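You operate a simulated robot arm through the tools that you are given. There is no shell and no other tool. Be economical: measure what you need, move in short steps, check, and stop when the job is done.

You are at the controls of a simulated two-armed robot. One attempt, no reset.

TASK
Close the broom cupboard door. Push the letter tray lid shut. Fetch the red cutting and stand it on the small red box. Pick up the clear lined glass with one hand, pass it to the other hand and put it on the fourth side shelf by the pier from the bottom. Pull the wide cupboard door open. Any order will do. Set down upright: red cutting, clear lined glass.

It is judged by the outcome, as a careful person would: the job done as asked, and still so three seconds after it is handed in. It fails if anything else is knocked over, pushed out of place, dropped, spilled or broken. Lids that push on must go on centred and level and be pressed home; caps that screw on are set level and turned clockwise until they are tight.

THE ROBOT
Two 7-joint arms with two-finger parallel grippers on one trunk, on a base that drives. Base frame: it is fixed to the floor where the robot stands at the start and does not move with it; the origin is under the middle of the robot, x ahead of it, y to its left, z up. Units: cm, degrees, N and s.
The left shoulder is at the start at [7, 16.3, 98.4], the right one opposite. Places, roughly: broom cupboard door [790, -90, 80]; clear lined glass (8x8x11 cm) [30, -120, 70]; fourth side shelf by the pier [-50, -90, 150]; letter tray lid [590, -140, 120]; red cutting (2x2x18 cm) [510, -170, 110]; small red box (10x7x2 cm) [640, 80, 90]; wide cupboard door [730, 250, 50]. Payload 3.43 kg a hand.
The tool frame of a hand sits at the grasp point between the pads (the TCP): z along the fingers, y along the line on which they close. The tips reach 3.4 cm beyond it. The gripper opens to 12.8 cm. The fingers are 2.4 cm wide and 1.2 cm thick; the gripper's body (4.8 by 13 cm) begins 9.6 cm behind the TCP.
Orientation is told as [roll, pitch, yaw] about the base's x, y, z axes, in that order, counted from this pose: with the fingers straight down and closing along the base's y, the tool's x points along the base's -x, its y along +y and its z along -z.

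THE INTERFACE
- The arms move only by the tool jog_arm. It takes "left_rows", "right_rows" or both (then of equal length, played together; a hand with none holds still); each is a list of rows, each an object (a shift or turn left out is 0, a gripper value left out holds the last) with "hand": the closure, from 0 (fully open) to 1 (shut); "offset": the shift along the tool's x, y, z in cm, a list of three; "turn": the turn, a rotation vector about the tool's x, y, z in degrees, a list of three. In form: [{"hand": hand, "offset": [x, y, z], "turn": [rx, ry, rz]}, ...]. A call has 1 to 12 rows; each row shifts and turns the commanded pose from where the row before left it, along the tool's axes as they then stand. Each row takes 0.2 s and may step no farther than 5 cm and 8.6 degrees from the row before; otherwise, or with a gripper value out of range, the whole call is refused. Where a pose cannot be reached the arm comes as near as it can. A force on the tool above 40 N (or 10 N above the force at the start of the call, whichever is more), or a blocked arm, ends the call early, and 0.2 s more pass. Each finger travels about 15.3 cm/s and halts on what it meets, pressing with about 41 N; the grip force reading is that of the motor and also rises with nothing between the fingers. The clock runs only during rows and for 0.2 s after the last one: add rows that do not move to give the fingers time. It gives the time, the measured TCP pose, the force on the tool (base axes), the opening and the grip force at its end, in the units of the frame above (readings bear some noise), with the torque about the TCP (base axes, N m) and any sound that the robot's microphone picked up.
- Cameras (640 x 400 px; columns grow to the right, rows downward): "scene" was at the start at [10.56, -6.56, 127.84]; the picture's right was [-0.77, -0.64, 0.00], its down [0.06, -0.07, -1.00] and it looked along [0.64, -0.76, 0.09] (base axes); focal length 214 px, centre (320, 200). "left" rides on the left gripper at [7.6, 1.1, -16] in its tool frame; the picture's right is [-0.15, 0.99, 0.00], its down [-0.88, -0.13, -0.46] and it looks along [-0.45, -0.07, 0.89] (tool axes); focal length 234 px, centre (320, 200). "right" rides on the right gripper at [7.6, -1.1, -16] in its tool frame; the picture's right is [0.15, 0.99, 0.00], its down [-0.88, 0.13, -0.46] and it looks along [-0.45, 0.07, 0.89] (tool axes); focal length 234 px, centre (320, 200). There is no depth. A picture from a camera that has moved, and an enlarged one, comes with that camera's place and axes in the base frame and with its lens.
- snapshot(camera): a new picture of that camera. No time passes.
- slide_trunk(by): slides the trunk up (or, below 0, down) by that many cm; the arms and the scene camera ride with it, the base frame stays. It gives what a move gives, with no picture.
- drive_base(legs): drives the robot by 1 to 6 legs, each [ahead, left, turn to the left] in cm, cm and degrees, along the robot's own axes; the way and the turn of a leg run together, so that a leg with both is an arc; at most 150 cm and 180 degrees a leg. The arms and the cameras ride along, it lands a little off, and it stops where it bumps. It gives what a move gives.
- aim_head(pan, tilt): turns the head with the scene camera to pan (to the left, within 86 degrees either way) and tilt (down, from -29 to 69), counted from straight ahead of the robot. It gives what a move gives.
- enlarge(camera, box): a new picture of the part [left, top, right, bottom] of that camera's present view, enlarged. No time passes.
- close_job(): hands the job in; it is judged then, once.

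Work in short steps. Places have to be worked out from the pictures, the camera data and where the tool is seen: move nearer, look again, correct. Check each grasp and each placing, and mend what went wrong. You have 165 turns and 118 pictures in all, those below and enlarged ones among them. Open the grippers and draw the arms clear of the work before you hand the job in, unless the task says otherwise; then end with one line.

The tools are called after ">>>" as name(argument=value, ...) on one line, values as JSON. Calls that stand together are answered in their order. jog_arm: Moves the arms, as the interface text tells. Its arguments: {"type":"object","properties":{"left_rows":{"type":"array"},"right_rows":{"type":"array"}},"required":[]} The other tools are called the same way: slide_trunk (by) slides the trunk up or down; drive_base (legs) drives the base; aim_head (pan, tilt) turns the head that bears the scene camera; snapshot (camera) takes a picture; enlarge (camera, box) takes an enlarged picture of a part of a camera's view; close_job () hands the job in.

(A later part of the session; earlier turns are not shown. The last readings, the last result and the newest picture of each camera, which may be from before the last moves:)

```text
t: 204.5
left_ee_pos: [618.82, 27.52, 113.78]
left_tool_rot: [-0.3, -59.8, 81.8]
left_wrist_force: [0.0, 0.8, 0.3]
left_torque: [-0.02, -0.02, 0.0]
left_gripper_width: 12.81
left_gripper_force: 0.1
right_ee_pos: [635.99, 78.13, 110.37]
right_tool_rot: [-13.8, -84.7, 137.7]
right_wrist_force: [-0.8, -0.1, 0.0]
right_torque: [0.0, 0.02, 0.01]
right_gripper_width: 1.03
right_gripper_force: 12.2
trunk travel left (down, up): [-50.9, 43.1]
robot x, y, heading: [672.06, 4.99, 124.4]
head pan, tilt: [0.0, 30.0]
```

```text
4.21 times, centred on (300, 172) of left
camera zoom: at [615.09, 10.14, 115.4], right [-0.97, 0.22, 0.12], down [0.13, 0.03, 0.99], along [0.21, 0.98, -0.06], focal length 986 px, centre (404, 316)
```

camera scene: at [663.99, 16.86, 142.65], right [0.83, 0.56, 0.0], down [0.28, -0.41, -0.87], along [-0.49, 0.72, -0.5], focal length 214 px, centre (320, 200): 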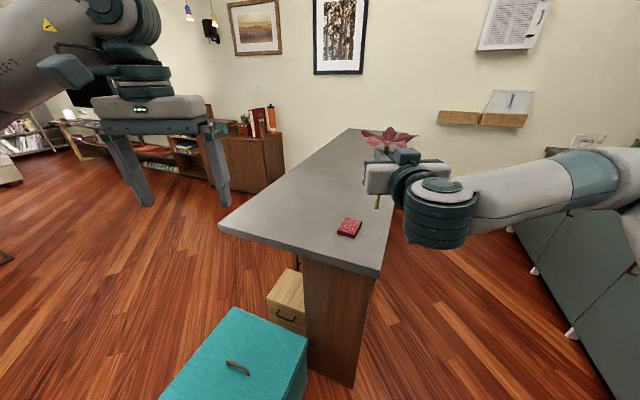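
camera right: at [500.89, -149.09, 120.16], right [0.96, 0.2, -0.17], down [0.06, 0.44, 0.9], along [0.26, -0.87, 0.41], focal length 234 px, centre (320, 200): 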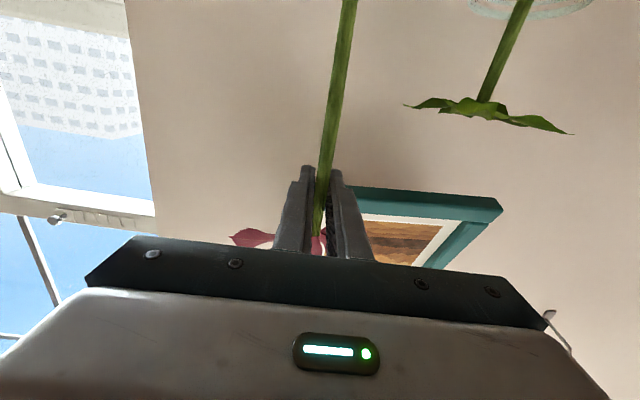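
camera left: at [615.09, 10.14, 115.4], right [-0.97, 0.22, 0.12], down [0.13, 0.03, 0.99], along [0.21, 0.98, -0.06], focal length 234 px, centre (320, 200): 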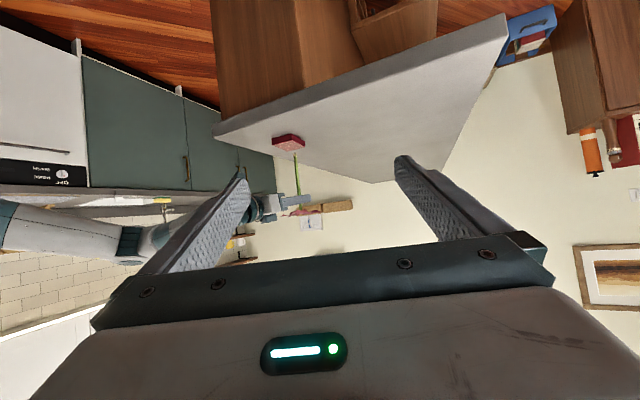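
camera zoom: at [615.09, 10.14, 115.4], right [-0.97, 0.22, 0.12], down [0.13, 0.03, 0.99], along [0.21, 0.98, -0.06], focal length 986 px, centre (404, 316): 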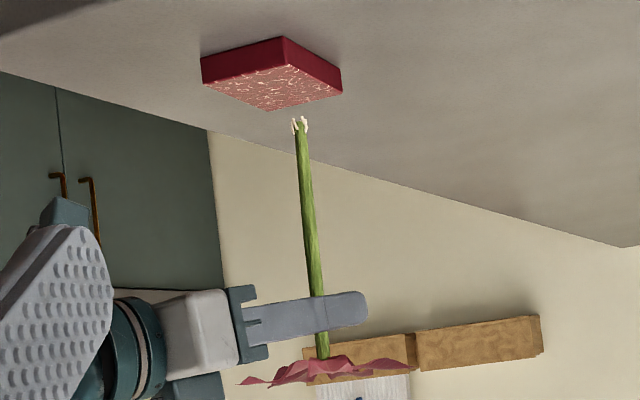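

Side view: remaining lean ~1.7° back, foot at (636,78.2), box centre triangulates to (636.8,76.8), top 93.9. Correct pitch by 1.7°, shift back 1.2 cm, lower 2.2 cm.

>>> jog_arm(right_rows=[{"turn": [0, 1.7, 0]}, {"offset": [-0.1, 0.1, -1.2]}, {}])

>>> slide_trunk(by=-2.2)

>>> enlarge(camera="left", box=[260, 115, 340, 210])

```text
t: 205.3
left_ee_pos: [618.75, 27.63, 113.69]
left_tool_rot: [-0.3, -59.6, 81.9]
left_wrist_force: [0.1, -0.3, 0.6]
left_torque: [-0.02, -0.05, -0.03]
left_gripper_width: 12.81
left_gripper_force: 0.0
right_ee_pos: [636.64, 77.35, 110.47]
right_tool_rot: [-10.2, -83.0, 134.1]
right_wrist_force: [-0.1, 1.0, 0.0]
right_torque: [0.0, 0.01, -0.03]
right_gripper_width: 1.03
right_gripper_force: 11.4
trunk travel left (down, up): [-50.9, 43.1]
robot x, y, heading: [672.16, 5.29, 124.5]
head pan, tilt: [0.0, 30.0]
```

```text
t: 206.0
left_ee_pos: [618.97, 27.6, 111.63]
left_tool_rot: [-0.2, -59.7, 81.7]
left_wrist_force: [-0.2, 0.1, -0.3]
left_torque: [-0.01, 0.01, 0.0]
left_gripper_width: 12.82
left_gripper_force: 0.0
right_ee_pos: [636.73, 77.15, 108.58]
right_tool_rot: [-10.1, -83.2, 134.0]
right_wrist_force: [0.7, -0.7, 11.5]
right_torque: [0.01, 0.05, -0.04]
right_gripper_width: 1.02
right_gripper_force: 12.1
trunk travel left (down, up): [-48.7, 45.3]
robot x, y, heading: [672.07, 5.2, 124.6]
head pan, tilt: [0.0, 30.0]
```

```text
4.21 times, centred on (300, 162) of left
camera zoom: at [615.17, 10.13, 113.27], right [-0.97, 0.22, 0.12], down [0.14, 0.03, 0.99], along [0.21, 0.98, -0.06], focal length 986 px, centre (404, 358)
```

zoom: 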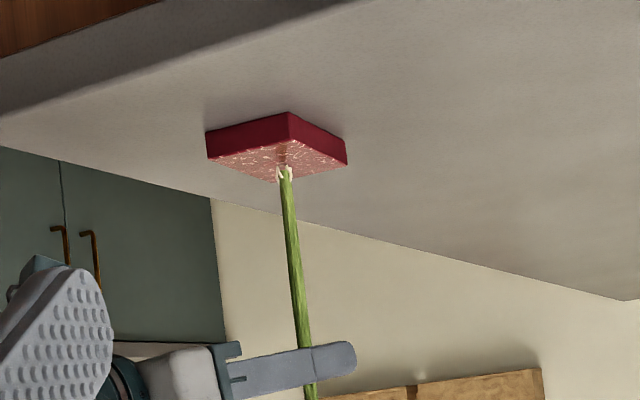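

Foot is on the box and the stem is vertical in the side view. Relieve the 11 N by raising 0.25 cm, then check.

>>> jog_arm(right_rows=[{"offset": [-0.25, 0, -0.03]}, {}, {}])

```text
t: 206.8
left_ee_pos: [618.83, 27.5, 111.57]
left_tool_rot: [-0.2, -59.6, 81.8]
left_wrist_force: [-0.2, 0.3, 0.5]
left_torque: [0.01, 0.02, 0.03]
left_gripper_width: 12.81
left_gripper_force: 0.2
right_ee_pos: [636.79, 77.18, 108.46]
right_tool_rot: [-10.2, -83.2, 134.1]
right_wrist_force: [-0.6, 0.1, 8.5]
right_torque: [0.06, 0.0, -0.01]
right_gripper_width: 1.05
right_gripper_force: 11.4
trunk travel left (down, up): [-48.7, 45.3]
robot x, y, heading: [671.99, 5.4, 124.4]
head pan, tilt: [0.0, 30.0]
```

>>> jog_arm(right_rows=[{"offset": [-0.3, 0, -0.03]}, {}, {}])

```text
t: 207.6
left_ee_pos: [618.82, 27.75, 111.53]
left_tool_rot: [-0.3, -59.6, 81.9]
left_wrist_force: [0.5, 0.0, 0.6]
left_torque: [-0.01, 0.04, 0.01]
left_gripper_width: 12.81
left_gripper_force: 0.0
right_ee_pos: [636.64, 77.27, 108.57]
right_tool_rot: [-10.1, -82.9, 134.1]
right_wrist_force: [0.0, 0.6, -0.7]
right_torque: [0.01, 0.0, -0.03]
right_gripper_width: 1.03
right_gripper_force: 11.8
trunk travel left (down, up): [-48.7, 45.3]
robot x, y, heading: [671.89, 5.09, 124.3]
head pan, tilt: [0.0, 30.0]
```

Unloaded, just touching. Lower 0.1 and open the fingers slowly.

>>> jog_arm(right_rows=[{"offset": [0.1, 0, 0]}, {}, {"hand": 0.9}, {"hand": 0.88}, {"hand": 0.85}, {"hand": 0.8}, {"hand": 0.7}, {"hand": 0.6}, {"hand": 0.5}, {}, {}])

>>> enlarge(camera="left", box=[250, 115, 350, 235])

```text
t: 210.0
left_ee_pos: [618.95, 27.61, 111.42]
left_tool_rot: [-0.3, -59.6, 82.1]
left_wrist_force: [0.1, -0.2, -0.7]
left_torque: [0.01, 0.0, 0.03]
left_gripper_width: 12.8
left_gripper_force: 0.1
right_ee_pos: [636.62, 77.16, 108.72]
right_tool_rot: [-10.1, -83.0, 134.0]
right_wrist_force: [0.2, -1.1, -0.6]
right_torque: [-0.01, 0.01, -0.01]
right_gripper_width: 6.39
right_gripper_force: 0.0
trunk travel left (down, up): [-48.7, 45.3]
robot x, y, heading: [671.85, 5.03, 124.5]
head pan, tilt: [0.0, 30.0]
```

```text
3.33 times, centred on (300, 175) of left
camera zoom: at [615.1, 10.23, 113.2], right [-0.97, 0.22, 0.12], down [0.13, 0.03, 0.99], along [0.21, 0.98, -0.06], focal length 781 px, centre (387, 283)
```

zoom: 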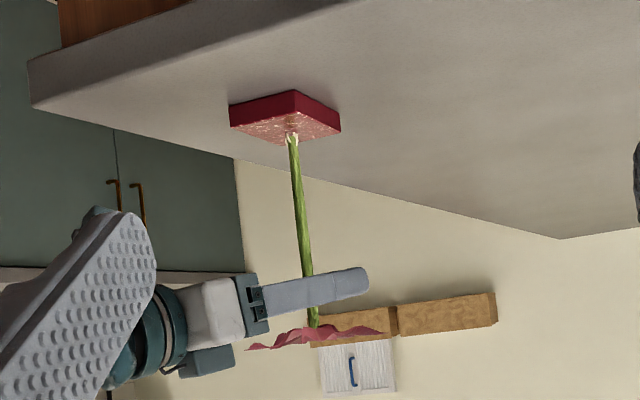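

It stands by itself. Withdraw the right hand straight back, horizontally.

>>> jog_arm(right_rows=[{"offset": [0.12, 0, -1]}, {"offset": [0.24, 0, -2]}, {"offset": [0.3, 0, -2.5]}, {"offset": [0.36, 0, -3]}, {"offset": [0.36, 0, -3]}, {"offset": [0.36, 0, -3]}, {}, {}])

>>> enlarge(camera="scene", box=[260, 100, 440, 240])

```text
t: 211.8
left_ee_pos: [618.84, 27.61, 111.55]
left_tool_rot: [-0.3, -59.6, 82.0]
left_wrist_force: [-0.5, 0.3, 1.4]
left_torque: [-0.01, 0.0, -0.01]
left_gripper_width: 12.8
left_gripper_force: 0.1
right_ee_pos: [644.88, 64.87, 108.82]
right_tool_rot: [-10.1, -83.1, 134.0]
right_wrist_force: [-0.4, 0.5, 0.1]
right_torque: [0.02, -0.02, -0.01]
right_gripper_width: 6.41
right_gripper_force: 0.0
trunk travel left (down, up): [-48.7, 45.3]
robot x, y, heading: [672.29, 5.4, 124.2]
head pan, tilt: [0.0, 30.0]
```

```text
2.86 times, centred on (350, 170) of scene
camera zoom: at [663.96, 16.84, 124.45], right [0.83, 0.56, 0.0], down [0.28, -0.41, -0.87], along [-0.49, 0.72, -0.5], focal length 613 px, centre (234, 286)
```

zoom: 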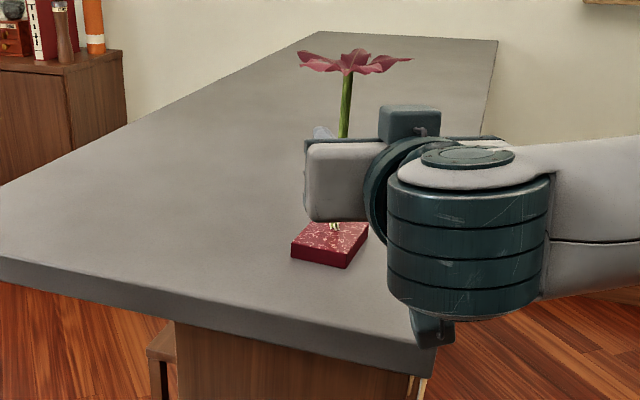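

Cutting stands upright on the red box. Back the base away, then turn toward the broom cupboard for a look.

>>> drive_base(legs=[[-30, 0, 0], [0, 0, -124]])

>>> aim_head(pan=-25, tilt=18)

>>> snapshot(camera="scene")

```text
t: 218.9
left_ee_pos: [736.33, 13.23, 111.58]
left_tool_rot: [-0.2, -59.6, -40.6]
left_wrist_force: [-0.1, -0.6, -0.5]
left_torque: [-0.01, -0.02, 0.02]
left_gripper_width: 12.78
left_gripper_force: 0.0
right_ee_pos: [753.81, -28.77, 108.75]
right_tool_rot: [-10.1, -83.0, 11.5]
right_wrist_force: [0.7, -0.3, -0.4]
right_torque: [-0.01, 0.02, 0.02]
right_gripper_width: 6.41
right_gripper_force: 0.0
trunk travel left (down, up): [-48.7, 45.3]
robot x, y, heading: [688.73, -19.47, 1.8]
head pan, tilt: [0.0, 30.0]
```

```text
t: 219.8
left_ee_pos: [736.36, 13.22, 111.5]
left_tool_rot: [-0.3, -59.6, -40.5]
left_wrist_force: [-0.1, -0.2, 0.3]
left_torque: [0.0, -0.05, 0.01]
left_gripper_width: 12.76
left_gripper_force: 0.1
right_ee_pos: [753.71, -28.69, 108.66]
right_tool_rot: [-10.1, -83.0, 11.6]
right_wrist_force: [0.4, 0.1, 0.2]
right_torque: [-0.02, -0.01, 0.05]
right_gripper_width: 6.4
right_gripper_force: 0.1
trunk travel left (down, up): [-48.7, 45.3]
robot x, y, heading: [688.79, -19.4, 1.8]
head pan, tilt: [-25.0, 18.0]
```

```text
33 pictures are left
camera scene: at [702.3, -22.85, 126.38], right [-0.39, -0.92, 0.0], down [-0.28, 0.12, -0.95], along [0.87, -0.37, -0.31], focal length 214 px, centre (320, 200)
```

scene: 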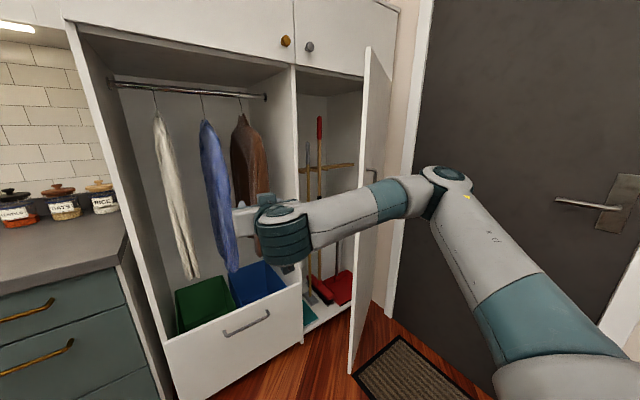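

The broom compartment door is ajar, hinged at the right (hinge ≈(803,-104), free edge ≈(768,-67)), its handle near z≈108. I'll push its outer face at z≈89: lower the trunk, close the right fingers, move right.

>>> slide_trunk(by=-20)

>>> jog_arm(right_rows=[{"hand": 1}, {}, {}, {}])

>>> drive_base(legs=[[0, -43, 0], [0, 0, -5]])

>>> aim_head(pan=-5, tilt=25)

>>> snapshot(camera="scene")

```text
t: 222.0
left_ee_pos: [736.3, 13.29, 91.54]
left_tool_rot: [-0.2, -59.7, -40.7]
left_wrist_force: [0.1, 0.2, 0.0]
left_torque: [-0.01, -0.01, -0.02]
left_gripper_width: 12.82
left_gripper_force: 0.1
right_ee_pos: [753.85, -28.73, 88.79]
right_tool_rot: [-10.1, -83.0, 11.6]
right_wrist_force: [0.1, -0.7, -0.6]
right_torque: [-0.02, -0.01, 0.0]
right_gripper_width: 6.38
right_gripper_force: 0.0
trunk travel left (down, up): [-28.7, 65.3]
robot x, y, heading: [688.76, -19.54, 1.7]
head pan, tilt: [-25.0, 18.0]
```

```text
t: 223.0
left_ee_pos: [736.31, 13.22, 91.56]
left_tool_rot: [-0.3, -59.6, -40.6]
left_wrist_force: [-0.1, 0.1, -1.2]
left_torque: [-0.04, 0.02, -0.03]
left_gripper_width: 12.8
left_gripper_force: 0.1
right_ee_pos: [753.77, -28.75, 88.77]
right_tool_rot: [-10.1, -82.9, 11.4]
right_wrist_force: [-0.1, -0.4, 0.0]
right_torque: [-0.01, 0.02, -0.02]
right_gripper_width: 0.0
right_gripper_force: 32.9
trunk travel left (down, up): [-28.7, 65.3]
robot x, y, heading: [688.6, -19.35, 2.1]
head pan, tilt: [-25.0, 18.0]
```

```text
t: 226.1
left_ee_pos: [740.34, -33.53, 91.61]
left_tool_rot: [-0.1, -59.6, -45.6]
left_wrist_force: [-0.1, -0.1, 0.2]
left_torque: [0.0, 0.03, 0.0]
left_gripper_width: 12.78
left_gripper_force: 0.1
right_ee_pos: [754.26, -76.81, 88.89]
right_tool_rot: [-9.9, -82.9, 6.6]
right_wrist_force: [0.2, 0.2, 0.8]
right_torque: [-0.02, 0.03, 0.03]
right_gripper_width: 0.0
right_gripper_force: 33.4
trunk travel left (down, up): [-28.7, 65.3]
robot x, y, heading: [690.21, -62.77, -3.0]
head pan, tilt: [-25.0, 18.0]
```

```text
t: 226.9
left_ee_pos: [740.31, -33.48, 91.48]
left_tool_rot: [-0.3, -59.7, -45.4]
left_wrist_force: [0.6, -0.2, -0.4]
left_torque: [0.02, 0.02, 0.03]
left_gripper_width: 12.78
left_gripper_force: 0.1
right_ee_pos: [754.18, -76.84, 88.61]
right_tool_rot: [-10.1, -83.0, 6.7]
right_wrist_force: [0.7, -1.3, -0.5]
right_torque: [-0.04, -0.01, 0.03]
right_gripper_width: 0.0
right_gripper_force: 33.2
trunk travel left (down, up): [-28.7, 65.3]
robot x, y, heading: [690.0, -62.13, -3.0]
head pan, tilt: [-5.0, 25.0]
```

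```text
32 pictures are left
camera scene: at [704.3, -63.52, 105.25], right [-0.14, -0.99, 0.0], down [-0.42, 0.06, -0.91], along [0.9, -0.13, -0.42], focal length 214 px, centre (320, 200)
```

scene: 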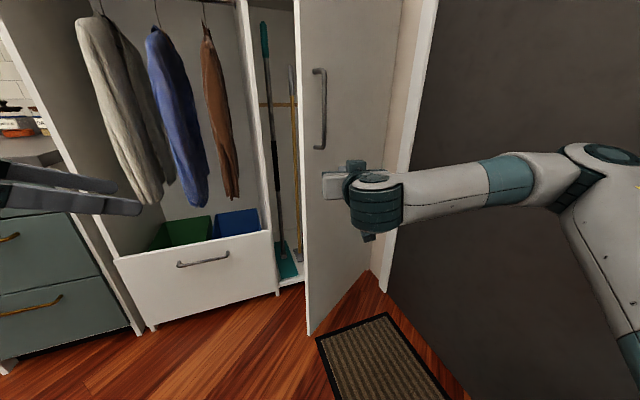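

The door face and its handle (z 91–113, near the free edge) are clear now. Lower 6 cm more to pass under the handle, come forward 12 cm, shift slightly left, then push.

>>> slide_trunk(by=-6)

>>> drive_base(legs=[[12, 0, 0]])

>>> jog_arm(right_rows=[{"offset": [0, 3, 0]}, {"offset": [-0.24, 0, 2]}, {"offset": [-0.24, 0.3, 2]}, {"offset": [-0.22, 1.05, 1.84]}, {"offset": [-0.22, 1.05, 1.84]}, {"offset": [-0.22, 1.05, 1.84]}, {"offset": [-0.22, 1.05, 1.84]}, {}])

>>> snapshot(camera="scene")

```text
t: 227.9
left_ee_pos: [740.31, -33.48, 85.63]
left_tool_rot: [-0.1, -59.6, -45.5]
left_wrist_force: [-0.3, 0.6, 0.8]
left_torque: [0.01, 0.01, 0.01]
left_gripper_width: 12.8
left_gripper_force: 0.1
right_ee_pos: [754.21, -76.85, 82.77]
right_tool_rot: [-10.1, -83.1, 6.8]
right_wrist_force: [-0.4, -0.2, 1.1]
right_torque: [0.02, -0.02, -0.03]
right_gripper_width: 0.0
right_gripper_force: 32.9
trunk travel left (down, up): [-22.7, 71.3]
robot x, y, heading: [690.43, -62.2, -3.0]
head pan, tilt: [-5.0, 25.0]
```

```text
t: 229.2
left_ee_pos: [751.91, -34.23, 85.59]
left_tool_rot: [0.0, -59.6, -46.4]
left_wrist_force: [0.3, -1.3, 0.7]
left_torque: [0.03, 0.01, 0.01]
left_gripper_width: 12.8
left_gripper_force: 0.0
right_ee_pos: [765.42, -77.63, 82.91]
right_tool_rot: [-8.8, -83.2, 4.6]
right_wrist_force: [-0.1, -0.7, 0.4]
right_torque: [0.02, 0.04, 0.04]
right_gripper_width: 0.0
right_gripper_force: 32.9
trunk travel left (down, up): [-22.7, 71.3]
robot x, y, heading: [701.59, -62.2, -3.9]
head pan, tilt: [-5.0, 25.0]
```

```text
t: 231.0
left_ee_pos: [751.85, -34.1, 85.66]
left_tool_rot: [0.3, -59.4, -46.6]
left_wrist_force: [0.4, 0.0, 0.0]
left_torque: [-0.01, 0.03, -0.02]
left_gripper_width: 12.8
left_gripper_force: 0.0
right_ee_pos: [777.32, -70.87, 82.66]
right_tool_rot: [-7.0, -83.0, 3.0]
right_wrist_force: [0.5, -0.5, 0.4]
right_torque: [0.01, 0.01, -0.02]
right_gripper_width: 0.0
right_gripper_force: 33.5
trunk travel left (down, up): [-22.7, 71.3]
robot x, y, heading: [701.46, -62.01, -3.5]
head pan, tilt: [-5.0, 25.0]
```

```text
31 pictures are left
camera scene: at [715.52, -63.21, 99.26], right [-0.15, -0.99, 0.0], down [-0.42, 0.06, -0.91], along [0.9, -0.13, -0.42], focal length 214 px, centre (320, 200)
```

scene: 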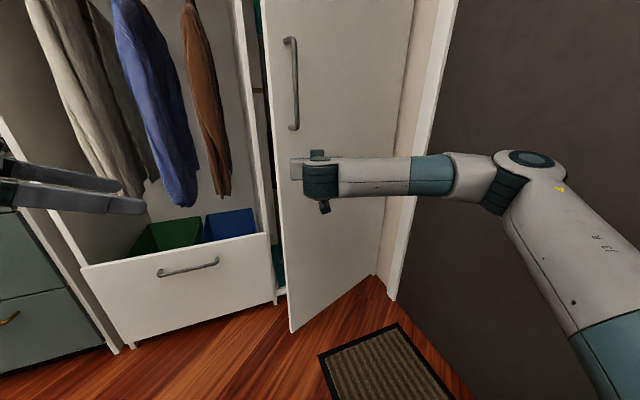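

The door is swinging closed with little resistance. Continue pushing, more straight ahead now.

>>> jog_arm(right_rows=[{"offset": [-0.23, 0.8, 1.9]}, {"offset": [-0.23, 0.7, 1.9]}, {"offset": [-0.23, 0.6, 1.9]}, {"offset": [-0.23, 0.5, 1.9]}, {"offset": [-0.23, 0.5, 1.9]}, {}])

>>> snapshot(camera="scene")

```text
t: 232.4
left_ee_pos: [751.88, -34.35, 85.67]
left_tool_rot: [0.3, -59.4, -46.8]
left_wrist_force: [0.2, 0.6, -0.3]
left_torque: [-0.02, -0.01, -0.03]
left_gripper_width: 12.81
left_gripper_force: 0.1
right_ee_pos: [786.94, -68.59, 82.6]
right_tool_rot: [-7.0, -83.1, 3.1]
right_wrist_force: [-0.5, -0.1, 0.0]
right_torque: [0.0, -0.03, -0.01]
right_gripper_width: 0.01
right_gripper_force: 33.0
trunk travel left (down, up): [-22.7, 71.3]
robot x, y, heading: [701.31, -61.76, -3.7]
head pan, tilt: [-5.0, 25.0]
```

```text
30 pictures are left
camera scene: at [715.53, -63.35, 99.26], right [-0.15, -0.99, 0.0], down [-0.42, 0.06, -0.91], along [0.9, -0.14, -0.42], focal length 214 px, centre (320, 200)
```

scene: 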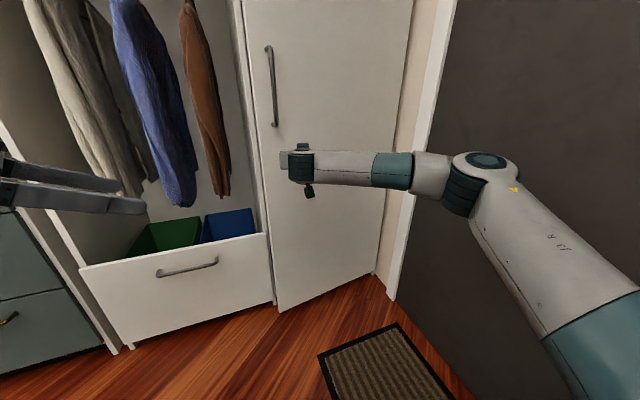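

Almost shut. Keep pushing straight until it meets the frame.

>>> jog_arm(right_rows=[{"offset": [-0.2, 0.3, 1.6]}, {"offset": [-0.2, 0.3, 1.6]}, {"offset": [-0.2, 0.2, 1.4]}, {}])

>>> drive_base(legs=[[5, 0, 0]])

>>> snapshot(camera="scene")

```text
t: 233.4
left_ee_pos: [751.99, -34.45, 85.7]
left_tool_rot: [0.3, -59.4, -46.7]
left_wrist_force: [-0.5, -0.3, 0.5]
left_torque: [0.0, 0.0, 0.04]
left_gripper_width: 12.79
left_gripper_force: 0.1
right_ee_pos: [791.93, -68.37, 82.5]
right_tool_rot: [-6.8, -83.1, 2.7]
right_wrist_force: [-0.1, -1.1, 1.2]
right_torque: [0.04, -0.01, -0.02]
right_gripper_width: 0.02
right_gripper_force: 33.2
trunk travel left (down, up): [-22.7, 71.3]
robot x, y, heading: [701.73, -61.65, -3.7]
head pan, tilt: [-5.0, 25.0]
```

```text
t: 234.4
left_ee_pos: [755.94, -33.57, 85.61]
left_tool_rot: [0.3, -59.4, -46.7]
left_wrist_force: [0.4, 0.1, -0.4]
left_torque: [-0.03, -0.02, -0.05]
left_gripper_width: 12.78
left_gripper_force: 0.0
right_ee_pos: [795.5, -67.49, 82.49]
right_tool_rot: [-6.3, -82.8, 1.7]
right_wrist_force: [-7.0, -8.0, -0.6]
right_torque: [0.06, -0.06, -0.27]
right_gripper_width: 0.0
right_gripper_force: 33.1
trunk travel left (down, up): [-22.7, 71.3]
robot x, y, heading: [704.93, -61.11, -3.5]
head pan, tilt: [-5.0, 25.0]
stopped in leg 1: the force on the tool passed its limit (the readings are from after the stop); the commanded pose is now the measured one
```

```text
29 pictures are left
camera scene: at [719.44, -62.42, 99.26], right [-0.15, -0.99, 0.0], down [-0.42, 0.06, -0.91], along [0.9, -0.14, -0.42], focal length 214 px, centre (320, 200)
```

scene: 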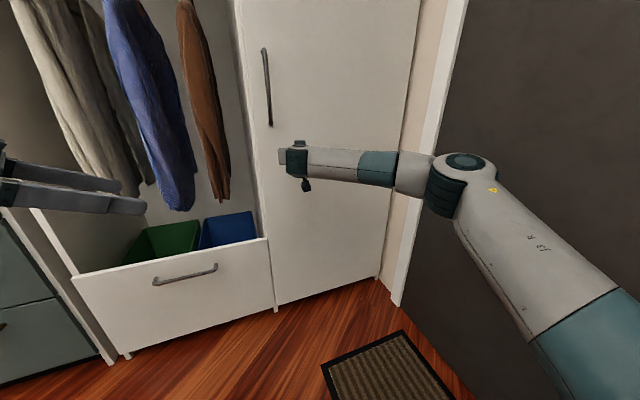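

Force rise: the door seems shut against its stop. Zoom on the edge to confirm it is flush.

>>> enlarge(camera="scene", box=[220, 180, 400, 320])

```text
2.86 times, centred on (310, 250) of scene
camera zoom: at [719.44, -62.42, 99.26], right [-0.15, -0.99, 0.0], down [-0.42, 0.06, -0.91], along [0.9, -0.14, -0.42], focal length 613 px, centre (349, 57)
```

zoom: 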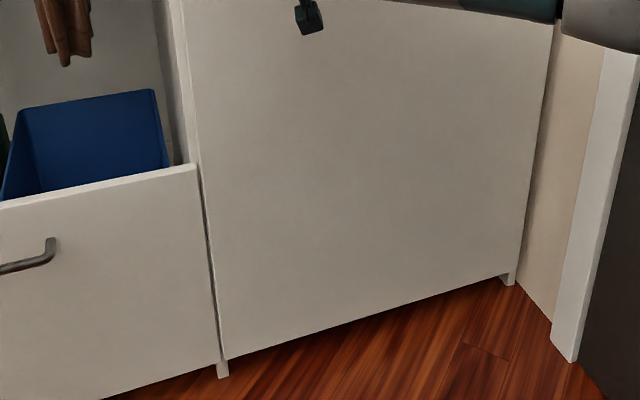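

Its lower edge lines up with the drawer front. One more firm push to make sure it's home.

>>> jog_arm(right_rows=[{"offset": [-0.1, 0.2, 0.8]}, {"offset": [-0.1, 0.2, 0.8]}, {}])

```text
t: 234.7
left_ee_pos: [755.61, -33.49, 85.74]
left_tool_rot: [0.4, -59.4, -47.0]
left_wrist_force: [0.7, 0.1, 0.1]
left_torque: [-0.02, 0.0, -0.02]
left_gripper_width: 12.8
left_gripper_force: 0.0
right_ee_pos: [795.48, -67.39, 82.56]
right_tool_rot: [-5.9, -83.0, 1.4]
right_wrist_force: [-23.1, -9.7, 0.0]
right_torque: [0.04, -0.16, -0.13]
right_gripper_width: 0.01
right_gripper_force: 33.1
trunk travel left (down, up): [-22.7, 71.3]
robot x, y, heading: [705.45, -60.87, -3.7]
head pan, tilt: [-5.0, 25.0]
stopped in row 1 (right hand): the force on the tool passed its limit (the readings are from after the stop); the commanded pose is now the measured one
```

Shut firm. Withdraw the right hand, back off, and turn left to look down the kitchen aisle.

>>> jog_arm(right_rows=[{"offset": [0.3, 0, -2.5]}, {"offset": [0.4, 0, -3.5]}, {"offset": [0.4, 0, -4]}, {"offset": [0.4, 0, -4]}, {"offset": [0.4, 0, -4]}, {"offset": [0.4, 0, -4]}])

>>> drive_base(legs=[[-15, 0, 0], [0, 0, 104], [60, 0, 0]])

>>> aim_head(pan=-25, tilt=25)

>>> snapshot(camera="scene")

```text
t: 236.1
left_ee_pos: [755.86, -33.65, 85.68]
left_tool_rot: [0.2, -59.2, -46.8]
left_wrist_force: [0.0, 0.4, 0.7]
left_torque: [0.01, 0.0, -0.01]
left_gripper_width: 12.81
left_gripper_force: 0.1
right_ee_pos: [773.68, -65.49, 82.65]
right_tool_rot: [-6.2, -82.6, 1.9]
right_wrist_force: [-0.3, 0.3, -0.1]
right_torque: [0.04, 0.02, -0.02]
right_gripper_width: 0.01
right_gripper_force: 32.8
trunk travel left (down, up): [-22.7, 71.3]
robot x, y, heading: [704.92, -60.79, -3.8]
head pan, tilt: [-5.0, 25.0]
```

```text
t: 244.8
left_ee_pos: [641.03, 39.72, 85.68]
left_tool_rot: [0.2, -59.3, 57.8]
left_wrist_force: [0.1, -0.2, -0.6]
left_torque: [-0.03, 0.04, -0.02]
left_gripper_width: 12.79
left_gripper_force: 0.0
right_ee_pos: [667.5, 64.99, 82.74]
right_tool_rot: [-6.3, -82.7, 106.5]
right_wrist_force: [1.0, 0.2, 0.4]
right_torque: [0.03, 0.03, -0.01]
right_gripper_width: 0.0
right_gripper_force: 33.1
trunk travel left (down, up): [-22.7, 71.3]
robot x, y, heading: [680.04, -2.25, 101.0]
head pan, tilt: [-5.0, 25.0]
```

```text
t: 245.6
left_ee_pos: [641.18, 39.69, 85.59]
left_tool_rot: [0.2, -59.3, 57.8]
left_wrist_force: [0.0, 1.1, -0.2]
left_torque: [-0.01, -0.02, 0.02]
left_gripper_width: 12.81
left_gripper_force: 0.1
right_ee_pos: [667.53, 64.95, 82.67]
right_tool_rot: [-6.2, -82.7, 106.6]
right_wrist_force: [-0.1, -0.2, -0.3]
right_torque: [-0.01, -0.03, -0.01]
right_gripper_width: 0.01
right_gripper_force: 32.9
trunk travel left (down, up): [-22.7, 71.3]
robot x, y, heading: [680.23, -2.35, 100.9]
head pan, tilt: [-25.0, 25.0]
```

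```text
27 pictures are left
camera scene: at [681.43, 11.66, 99.25], right [0.97, -0.24, 0.0], down [-0.1, -0.41, -0.91], along [0.22, 0.88, -0.42], focal length 214 px, centre (320, 200)
```

scene: 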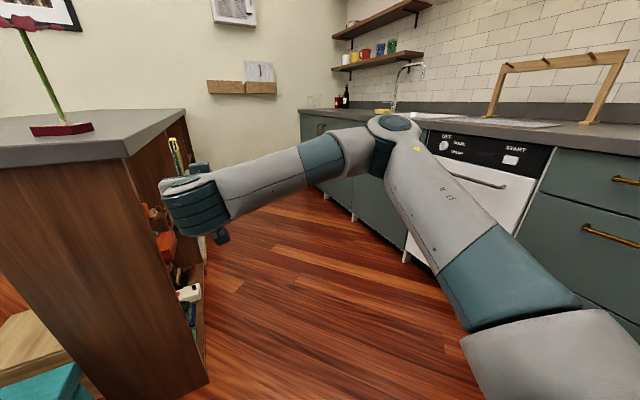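

I'm close to the bar end: raise the trunk, shift right 42 cm to the aisle's middle, then go up the aisle and look at the base cupboards.

>>> slide_trunk(by=28)

>>> drive_base(legs=[[0, -42, 0], [100, 0, 0]])

>>> aim_head(pan=-30, tilt=35)

>>> snapshot(camera="scene")

```text
t: 248.4
left_ee_pos: [640.95, 39.57, 113.59]
left_tool_rot: [0.2, -59.3, 57.8]
left_wrist_force: [0.8, 0.0, 0.0]
left_torque: [0.02, 0.0, -0.02]
left_gripper_width: 12.8
left_gripper_force: 0.0
right_ee_pos: [667.63, 64.92, 110.71]
right_tool_rot: [-6.3, -82.8, 106.5]
right_wrist_force: [0.9, -0.7, -0.1]
right_torque: [0.01, -0.01, -0.01]
right_gripper_width: 0.0
right_gripper_force: 32.6
trunk travel left (down, up): [-50.7, 43.3]
robot x, y, heading: [680.16, -2.68, 100.9]
head pan, tilt: [-25.0, 25.0]
```

```text
t: 255.8
left_ee_pos: [663.26, 146.41, 113.63]
left_tool_rot: [0.2, -59.2, 57.4]
left_wrist_force: [-0.6, 0.3, 0.1]
left_torque: [-0.02, -0.01, -0.04]
left_gripper_width: 12.8
left_gripper_force: 0.1
right_ee_pos: [690.01, 171.62, 110.76]
right_tool_rot: [-6.3, -82.7, 106.1]
right_wrist_force: [0.1, 0.2, 0.4]
right_torque: [-0.02, 0.02, 0.03]
right_gripper_width: 0.01
right_gripper_force: 33.3
trunk travel left (down, up): [-50.7, 43.3]
robot x, y, heading: [702.04, 104.13, 100.4]
head pan, tilt: [-25.0, 25.0]
```

```text
t: 256.5
left_ee_pos: [663.24, 146.5, 113.66]
left_tool_rot: [0.2, -59.2, 57.5]
left_wrist_force: [0.1, -1.0, 0.2]
left_torque: [0.01, 0.01, -0.02]
left_gripper_width: 12.8
left_gripper_force: 0.0
right_ee_pos: [689.96, 171.56, 110.68]
right_tool_rot: [-6.3, -82.7, 106.2]
right_wrist_force: [0.6, 0.7, 0.5]
right_torque: [0.03, 0.02, 0.03]
right_gripper_width: 0.02
right_gripper_force: 33.3
trunk travel left (down, up): [-50.7, 43.3]
robot x, y, heading: [702.04, 104.17, 100.4]
head pan, tilt: [-30.0, 35.0]
```

```text
26 pictures are left
camera scene: at [704.1, 117.57, 125.68], right [0.94, -0.34, 0.0], down [-0.19, -0.54, -0.82], along [0.28, 0.77, -0.57], focal length 214 px, centre (320, 200)
```

scene: 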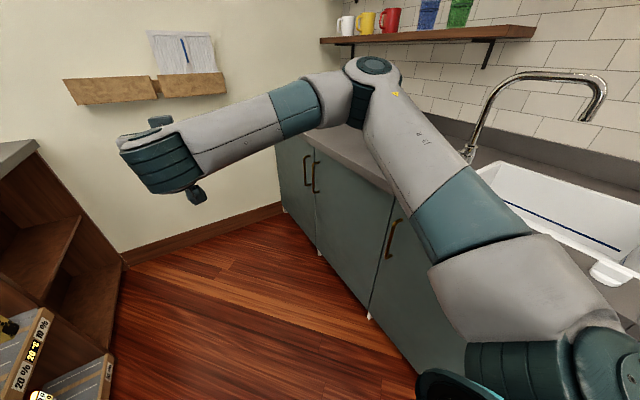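

Zoom on the base cupboards to identify the doors and handles.

>>> enlarge(camera="scene", box=[260, 120, 420, 330])

```text
1.90 times, centred on (340, 225) of scene
camera zoom: at [704.1, 117.57, 125.68], right [0.94, -0.34, 0.0], down [-0.19, -0.54, -0.82], along [0.28, 0.77, -0.57], focal length 408 px, centre (282, 152)
```

zoom: 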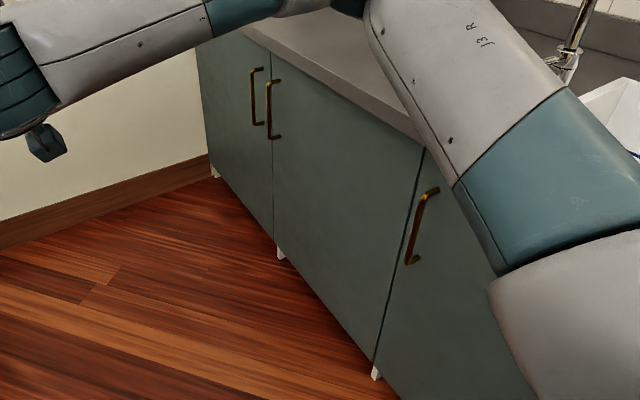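

Three doors: the far one (y≈219–285, centre ≈(733,251)) is the wide door named; its vertical handle is at ≈(736,228), z 60–74, hinge at the far left. Prepare: left hand straight ahead and level with open fingers, right hand raised out of the way.

>>> jog_arm(left_rows=[{"offset": [0, 0, 2], "turn": [-7.36, 0, -4.25]}, {"offset": [0, 0, 2], "turn": [-7.36, 0, -4.25]}, {"offset": [0, 0, 2], "turn": [-7.36, 0, -4.25]}, {"offset": [0, 0, 2], "turn": [-7.36, 0, -4.25]}, {"offset": [0, 0, 2], "turn": [-7.36, 0, -4.25]}, {"turn": [0, -8, 0]}, {"turn": [0, -8, 0]}, {"turn": [0, -8, 0]}, {}], right_rows=[{"offset": [-3.5, 0, 0]}, {"offset": [-3.5, 0, 0]}, {"offset": [-3.5, 0, 0]}, {"offset": [-3.5, 0, 0]}, {"offset": [-3.5, 0, 0]}, {"offset": [-3.5, 0, 0]}, {"offset": [-3.5, 0, 0]}, {"offset": [-3.5, 0, 0]}, {}])

>>> drive_base(legs=[[88, 0, 0], [0, 15, 0]])

```text
t: 258.5
left_ee_pos: [664.74, 158.25, 110.21]
left_tool_rot: [6.6, -83.8, 93.6]
left_wrist_force: [0.7, -0.2, 0.1]
left_torque: [0.02, 0.02, -0.01]
left_gripper_width: 12.8
left_gripper_force: 0.1
left hand out of reach, approached as far as the arm can: row 7, 8
right_ee_pos: [689.23, 175.13, 138.55]
right_tool_rot: [-4.9, -82.8, 104.8]
right_wrist_force: [-0.4, 0.8, 0.2]
right_torque: [0.04, -0.02, -0.05]
right_gripper_width: 0.02
right_gripper_force: 32.9
trunk travel left (down, up): [-50.7, 43.3]
robot x, y, heading: [702.11, 104.25, 100.3]
head pan, tilt: [-30.0, 35.0]
```

```text
t: 264.1
left_ee_pos: [631.77, 240.2, 110.23]
left_tool_rot: [6.4, -83.7, 95.1]
left_wrist_force: [-0.7, 0.0, 0.6]
left_torque: [0.02, 0.0, -0.01]
left_gripper_width: 12.81
left_gripper_force: 0.1
right_ee_pos: [655.87, 257.78, 138.54]
right_tool_rot: [-5.0, -82.7, 106.3]
right_wrist_force: [0.6, 0.6, 0.4]
right_torque: [0.0, -0.02, -0.05]
right_gripper_width: 0.02
right_gripper_force: 32.9
trunk travel left (down, up): [-50.7, 43.3]
robot x, y, heading: [670.76, 187.27, 102.1]
head pan, tilt: [-30.0, 35.0]
```

Turn right 90° to face the cupboard fronts, and look.

>>> drive_base(legs=[[0, 0, -90]])

>>> aim_head(pan=22, tilt=42)

>>> snapshot(camera="scene")

```text
t: 265.8
left_ee_pos: [646.18, 248.07, 110.34]
left_tool_rot: [5.6, -83.9, 82.2]
left_wrist_force: [2.4, -14.8, -1.1]
left_torque: [0.07, -0.09, 0.9]
left_gripper_width: 12.59
left_gripper_force: 0.0
right_ee_pos: [674.6, 258.99, 138.56]
right_tool_rot: [-5.0, -82.8, 91.0]
right_wrist_force: [0.2, 0.2, -0.7]
right_torque: [-0.02, 0.02, -0.03]
right_gripper_width: 0.01
right_gripper_force: 33.0
trunk travel left (down, up): [-50.7, 43.3]
robot x, y, heading: [670.24, 187.27, 86.6]
head pan, tilt: [-30.0, 35.0]
stopped in leg 1: the force on the tool passed its limit (the readings are from after the stop); the commanded pose is now the measured one
```

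```text
t: 267.0
left_ee_pos: [646.21, 248.05, 110.33]
left_tool_rot: [5.4, -83.9, 82.3]
left_wrist_force: [3.5, -24.2, -1.9]
left_torque: [0.16, -0.12, 1.7]
left_gripper_width: 12.54
left_gripper_force: 0.1
right_ee_pos: [674.75, 258.82, 138.59]
right_tool_rot: [-5.2, -82.8, 91.2]
right_wrist_force: [-0.1, 0.0, 0.5]
right_torque: [0.0, -0.02, 0.02]
right_gripper_width: 0.0
right_gripper_force: 33.1
trunk travel left (down, up): [-50.7, 43.3]
robot x, y, heading: [670.61, 187.4, 86.9]
head pan, tilt: [22.0, 42.0]
```

```text
24 pictures are left
camera scene: at [668.25, 200.03, 124.67], right [0.95, 0.32, 0.0], down [0.21, -0.63, -0.75], along [-0.24, 0.71, -0.67], focal length 214 px, centre (320, 200)
```

scene: 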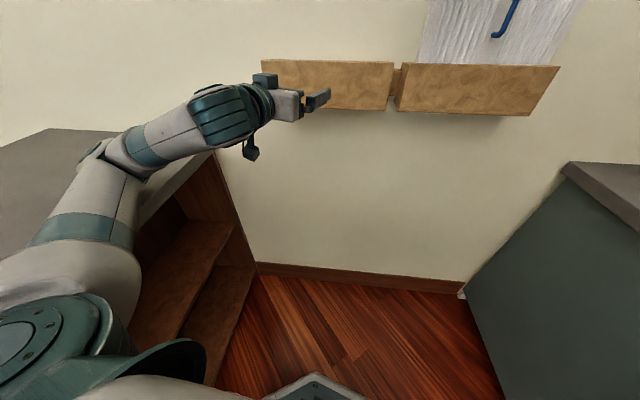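

The left hand touched the wooden wall pocket on the end wall. Back straight off 14 cm, and check that nothing shifted.

>>> drive_base(legs=[[-14, 0, 0]])

>>> snapshot(camera="scene")

```text
t: 268.3
left_ee_pos: [645.18, 234.24, 110.25]
left_tool_rot: [5.7, -83.8, 82.3]
left_wrist_force: [-0.1, 0.2, 0.2]
left_torque: [0.02, 0.01, -0.02]
left_gripper_width: 12.8
left_gripper_force: 0.1
right_ee_pos: [673.71, 245.18, 138.66]
right_tool_rot: [-4.9, -82.9, 91.2]
right_wrist_force: [-0.2, 0.3, 0.7]
right_torque: [-0.04, 0.01, -0.01]
right_gripper_width: 0.0
right_gripper_force: 32.4
trunk travel left (down, up): [-50.7, 43.3]
robot x, y, heading: [669.52, 172.94, 86.8]
head pan, tilt: [22.0, 42.0]
```

```text
23 pictures are left
camera scene: at [667.48, 186.19, 124.66], right [0.95, 0.32, 0.0], down [0.22, -0.63, -0.75], along [-0.24, 0.7, -0.67], focal length 214 px, centre (320, 200)
```

scene: 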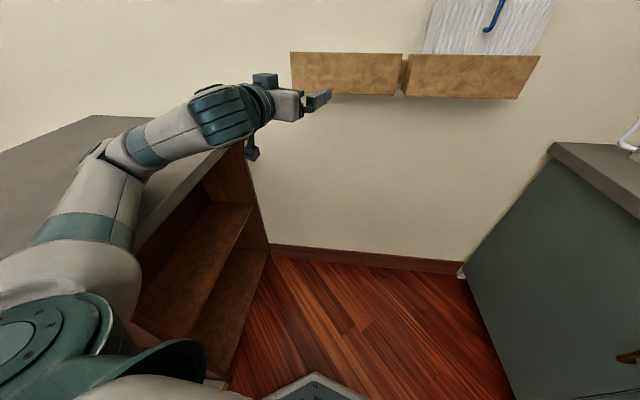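

Pockets are in place. Now turn right 75° to face the cupboards.

>>> drive_base(legs=[[0, 0, -75]])

>>> aim_head(pan=28, tilt=40)

>>> snapshot(camera="scene")

```text
t: 272.0
left_ee_pos: [723.73, 211.22, 110.06]
left_tool_rot: [4.5, -83.7, 6.5]
left_wrist_force: [-0.1, 0.5, -0.1]
left_torque: [0.04, -0.03, -0.03]
left_gripper_width: 12.79
left_gripper_force: 0.0
right_ee_pos: [740.78, 186.02, 138.5]
right_tool_rot: [-5.8, -82.6, 15.1]
right_wrist_force: [0.0, 0.0, -0.4]
right_torque: [0.04, -0.04, 0.01]
right_gripper_width: 0.01
right_gripper_force: 33.1
trunk travel left (down, up): [-50.7, 43.3]
robot x, y, heading: [669.86, 173.45, 9.5]
head pan, tilt: [22.0, 42.0]
```

```text
t: 272.7
left_ee_pos: [723.61, 211.27, 109.96]
left_tool_rot: [4.3, -83.7, 6.6]
left_wrist_force: [-0.4, 0.1, 0.0]
left_torque: [-0.02, 0.0, 0.03]
left_gripper_width: 12.77
left_gripper_force: 0.0
right_ee_pos: [740.73, 186.14, 138.3]
right_tool_rot: [-5.7, -82.6, 15.1]
right_wrist_force: [0.1, -0.3, 0.5]
right_torque: [-0.02, -0.01, 0.02]
right_gripper_width: 0.0
right_gripper_force: 32.7
trunk travel left (down, up): [-50.7, 43.3]
robot x, y, heading: [669.72, 173.7, 9.9]
head pan, tilt: [28.0, 40.0]
```

```text
22 pictures are left
camera scene: at [681.35, 179.68, 124.91], right [0.61, -0.79, 0.0], down [-0.51, -0.39, -0.77], along [0.6, 0.47, -0.64], focal length 214 px, centre (320, 200)
```

scene: 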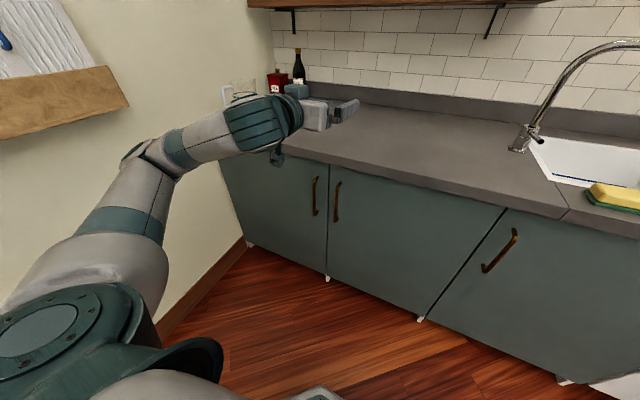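

Confirmed: the wide door is the far-left one, handle at ≈(736.5,225.6), z≈67.5, B's handle 10 cm to its right. Narrow the left grip to 5 cm, line it up laterally, raise the right hand, then lower the trunk 40.

>>> jog_arm(left_rows=[{"hand": 0.6, "offset": [0, 2.9, 0.9]}, {"offset": [0, 2.9, 0.9]}, {"offset": [0, 2.8, 1]}, {"offset": [0, 2.8, 1]}, {}], right_rows=[{"offset": [-3, 0, 0]}, {"offset": [-3, 0, 0]}, {"offset": [-3, 0, 0]}, {}, {}])

>>> slide_trunk(by=-40)

>>> snapshot(camera="left")

>>> snapshot(camera="scene")

```text
t: 273.9
left_ee_pos: [725.28, 223.31, 109.87]
left_tool_rot: [4.7, -83.6, 6.2]
left_wrist_force: [0.8, -0.3, 1.1]
left_torque: [0.04, -0.03, -0.01]
left_gripper_width: 5.11
left_gripper_force: 0.1
right_ee_pos: [741.72, 186.56, 147.41]
right_tool_rot: [-5.7, -82.5, 15.0]
right_wrist_force: [0.8, 0.0, 0.2]
right_torque: [0.02, 0.01, -0.01]
right_gripper_width: 0.01
right_gripper_force: 32.9
trunk travel left (down, up): [-50.7, 43.3]
robot x, y, heading: [670.25, 173.42, 9.6]
head pan, tilt: [28.0, 40.0]
```

```text
t: 277.7
left_ee_pos: [725.26, 223.26, 69.93]
left_tool_rot: [4.4, -83.6, 6.5]
left_wrist_force: [0.8, 0.7, -1.2]
left_torque: [-0.02, -0.02, -0.01]
left_gripper_width: 5.1
left_gripper_force: 0.2
right_ee_pos: [741.62, 186.64, 107.46]
right_tool_rot: [-5.9, -82.6, 15.2]
right_wrist_force: [0.3, 0.3, -0.1]
right_torque: [0.03, -0.02, -0.03]
right_gripper_width: 0.02
right_gripper_force: 33.2
trunk travel left (down, up): [-10.7, 83.3]
robot x, y, heading: [670.11, 173.38, 10.1]
head pan, tilt: [28.0, 40.0]
```

```text
21 pictures are left
camera left: at [708.61, 221.17, 64.31], right [-0.17, 0.97, 0.15], down [-0.32, -0.2, 0.92], along [0.93, 0.11, 0.35], focal length 234 px, centre (320, 200)
```

left: 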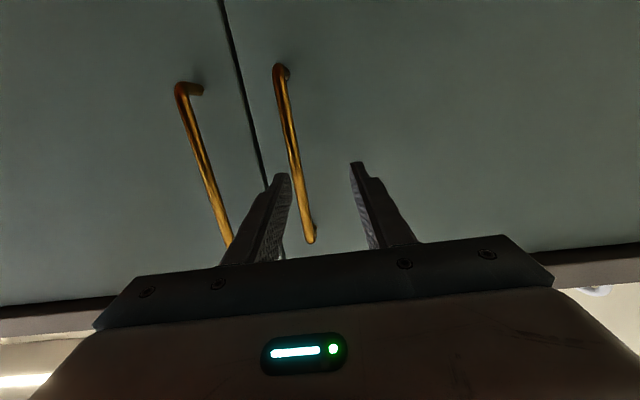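

```text
20 pictures are left
camera scene: at [681.33, 179.68, 84.92], right [0.61, -0.79, 0.0], down [-0.51, -0.4, -0.77], along [0.6, 0.47, -0.64], focal length 214 px, centre (320, 200)
```

scene: 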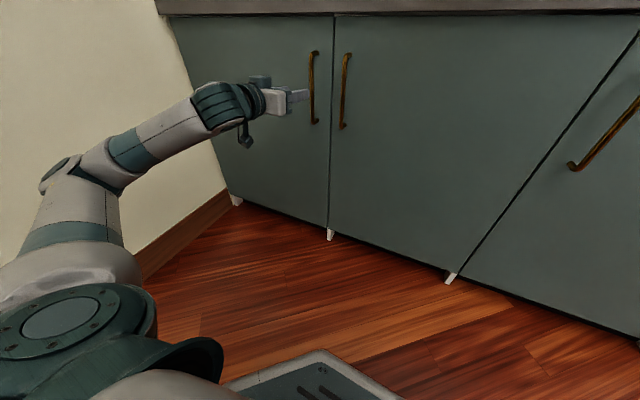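

Stereo puts the bar at (734,222.8), z 60–80. Shift 2.1 cm right, advance 7 cm, and close on it.

>>> jog_arm(left_rows=[{"offset": [0, -2.1, 0]}, {"offset": [-0.2, 0, 2.3]}, {"offset": [-0.2, 0, 2.3]}, {"offset": [-0.2, 0, 2.3]}, {}])

>>> snapshot(camera="left")

```text
t: 278.9
left_ee_pos: [732.33, 222.68, 69.92]
left_tool_rot: [4.3, -83.6, 6.7]
left_wrist_force: [-36.8, -8.5, -10.9]
left_torque: [-0.34, -0.02, 1.12]
left_gripper_width: 4.99
left_gripper_force: 0.0
right_ee_pos: [741.49, 186.63, 107.52]
right_tool_rot: [-6.2, -82.9, 15.5]
right_wrist_force: [0.8, -0.6, -0.7]
right_torque: [0.01, -0.02, -0.01]
right_gripper_width: 0.0
right_gripper_force: 32.9
trunk travel left (down, up): [-10.7, 83.3]
robot x, y, heading: [669.45, 173.18, 10.2]
head pan, tilt: [28.0, 40.0]
```

```text
19 pictures are left
camera left: at [715.69, 220.45, 64.23], right [-0.17, 0.97, 0.15], down [-0.32, -0.2, 0.92], along [0.93, 0.11, 0.35], focal length 234 px, centre (320, 200)
```

left: 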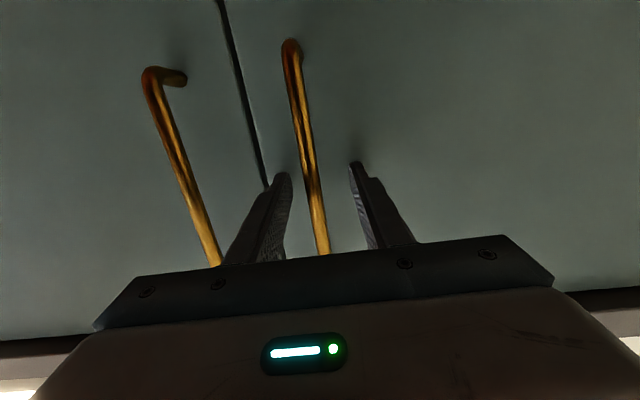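

Fingertips touch the door face with the bar between them. Ease back 0.7 and close.

>>> jog_arm(left_rows=[{"offset": [0.08, 0, -0.8]}, {"hand": 0.75}, {"hand": 1}, {}, {}, {}])

```text
t: 280.3
left_ee_pos: [731.88, 222.12, 69.72]
left_tool_rot: [4.7, -83.6, 5.9]
left_wrist_force: [2.8, -17.1, 0.4]
left_torque: [-0.73, -0.83, -0.06]
left_gripper_width: 1.19
left_gripper_force: 45.3
right_ee_pos: [741.78, 186.33, 107.5]
right_tool_rot: [-5.2, -82.6, 14.5]
right_wrist_force: [0.2, 0.0, -0.7]
right_torque: [-0.02, -0.02, 0.0]
right_gripper_width: 0.0
right_gripper_force: 32.7
trunk travel left (down, up): [-10.7, 83.3]
robot x, y, heading: [669.83, 173.55, 9.8]
head pan, tilt: [28.0, 40.0]
```

Handle gripped (1.2 cm). Pull along the door's arc: 10 cm with the arm, turning the hand slightly right.

>>> jog_arm(left_rows=[{"offset": [0.2, 0.4, -1.95], "turn": [1.8, 0, 0]}, {"offset": [0.2, 0.6, -1.95], "turn": [1.8, 0, 0]}, {"offset": [0.2, 0.5, -1.95], "turn": [1.8, 0, 0]}, {"offset": [0.2, 0.5, -1.95], "turn": [1.8, 0, 0]}, {"offset": [0.2, 0.5, -1.95], "turn": [1.8, 0, 0]}, {}])

```text
t: 280.8
left_ee_pos: [729.0, 221.79, 69.83]
left_tool_rot: [1.0, -83.6, 6.3]
left_wrist_force: [0.3, -7.2, 2.5]
left_torque: [-0.2, -0.5, -0.11]
left_gripper_width: 1.17
left_gripper_force: 45.4
right_ee_pos: [741.7, 186.2, 107.49]
right_tool_rot: [-6.0, -82.7, 15.2]
right_wrist_force: [-0.3, 0.4, 0.6]
right_torque: [0.0, 0.01, -0.04]
right_gripper_width: 0.0
right_gripper_force: 33.0
trunk travel left (down, up): [-10.7, 83.3]
robot x, y, heading: [669.67, 173.07, 9.8]
head pan, tilt: [28.0, 40.0]
stopped in row 2 (left hand): the force on the tool passed its limit (the readings are from after the stop); the commanded pose is now the measured one
```

It moved 3 cm, then hit a force peak. Continue with smaller steps and no turning.

>>> jog_arm(left_rows=[{"offset": [0.1, 0.15, -1]}, {"offset": [0.1, 0.15, -1]}, {"offset": [0.1, 0.15, -1]}, {"offset": [0.1, 0.2, -1]}, {"offset": [0.1, 0.2, -1]}, {}])

>>> snapshot(camera="scene")

```text
t: 282.1
left_ee_pos: [724.07, 221.67, 69.69]
left_tool_rot: [0.9, -83.8, 5.7]
left_wrist_force: [0.6, -6.2, 3.9]
left_torque: [-0.13, -0.93, -0.21]
left_gripper_width: 1.2
left_gripper_force: 44.6
right_ee_pos: [741.76, 186.22, 107.57]
right_tool_rot: [-5.9, -82.7, 15.1]
right_wrist_force: [0.2, -0.1, 0.2]
right_torque: [0.02, -0.01, 0.01]
right_gripper_width: 0.02
right_gripper_force: 33.3
trunk travel left (down, up): [-10.7, 83.3]
robot x, y, heading: [669.71, 173.13, 9.9]
head pan, tilt: [28.0, 40.0]
stopped in row 6 (left hand): the force on the tool passed its limit (the readings are from after the stop); the commanded pose is now the measured one
```

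```text
18 pictures are left
camera scene: at [681.32, 179.49, 84.93], right [0.61, -0.79, 0.0], down [-0.51, -0.39, -0.77], along [0.61, 0.47, -0.64], focal length 214 px, centre (320, 200)
```

scene: 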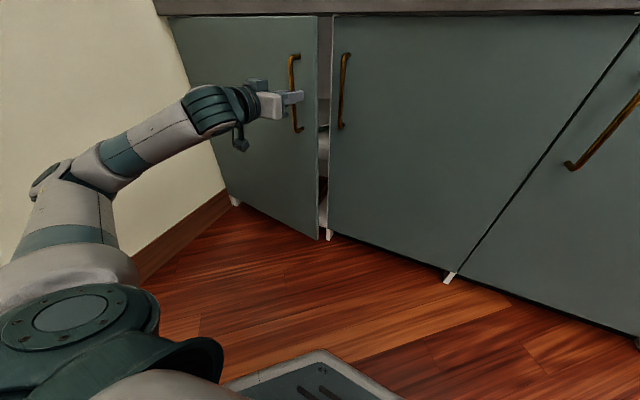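

The door is opening. Now pull on with the base: back 7 cm with a slight drift left.

>>> drive_base(legs=[[-7, 2.5, 0]])

>>> jog_arm(left_rows=[{"offset": [0.1, 0.3, -1]}, {"offset": [0.1, 0.3, -1]}, {"offset": [0.1, 0.3, -1]}, {"offset": [0.1, 0.4, -1]}, {}])

```text
t: 283.2
left_ee_pos: [717.71, 221.89, 69.77]
left_tool_rot: [0.3, -84.0, 5.3]
left_wrist_force: [0.0, -1.8, 4.4]
left_torque: [-0.14, 0.39, -0.08]
left_gripper_width: 1.21
left_gripper_force: 45.3
right_ee_pos: [735.17, 186.85, 107.5]
right_tool_rot: [-5.9, -82.6, 14.6]
right_wrist_force: [-0.7, -0.4, 0.6]
right_torque: [0.01, -0.03, 0.0]
right_gripper_width: 0.03
right_gripper_force: 33.0
trunk travel left (down, up): [-10.7, 83.3]
robot x, y, heading: [663.23, 174.62, 9.6]
head pan, tilt: [28.0, 40.0]
stopped in leg 1: the force on the tool passed its limit (the readings are from after the stop); the commanded pose is now the measured one
```

```text
t: 284.4
left_ee_pos: [713.8, 222.33, 69.7]
left_tool_rot: [0.7, -84.0, 4.7]
left_wrist_force: [-4.5, -26.1, -2.8]
left_torque: [-0.06, -0.94, -0.14]
left_gripper_width: 1.19
left_gripper_force: 44.9
right_ee_pos: [735.2, 186.72, 107.58]
right_tool_rot: [-5.1, -82.8, 14.0]
right_wrist_force: [-0.2, -0.1, 0.1]
right_torque: [0.0, 0.04, -0.02]
right_gripper_width: 0.0
right_gripper_force: 32.8
trunk travel left (down, up): [-10.7, 83.3]
robot x, y, heading: [663.0, 174.43, 9.5]
head pan, tilt: [28.0, 40.0]
```

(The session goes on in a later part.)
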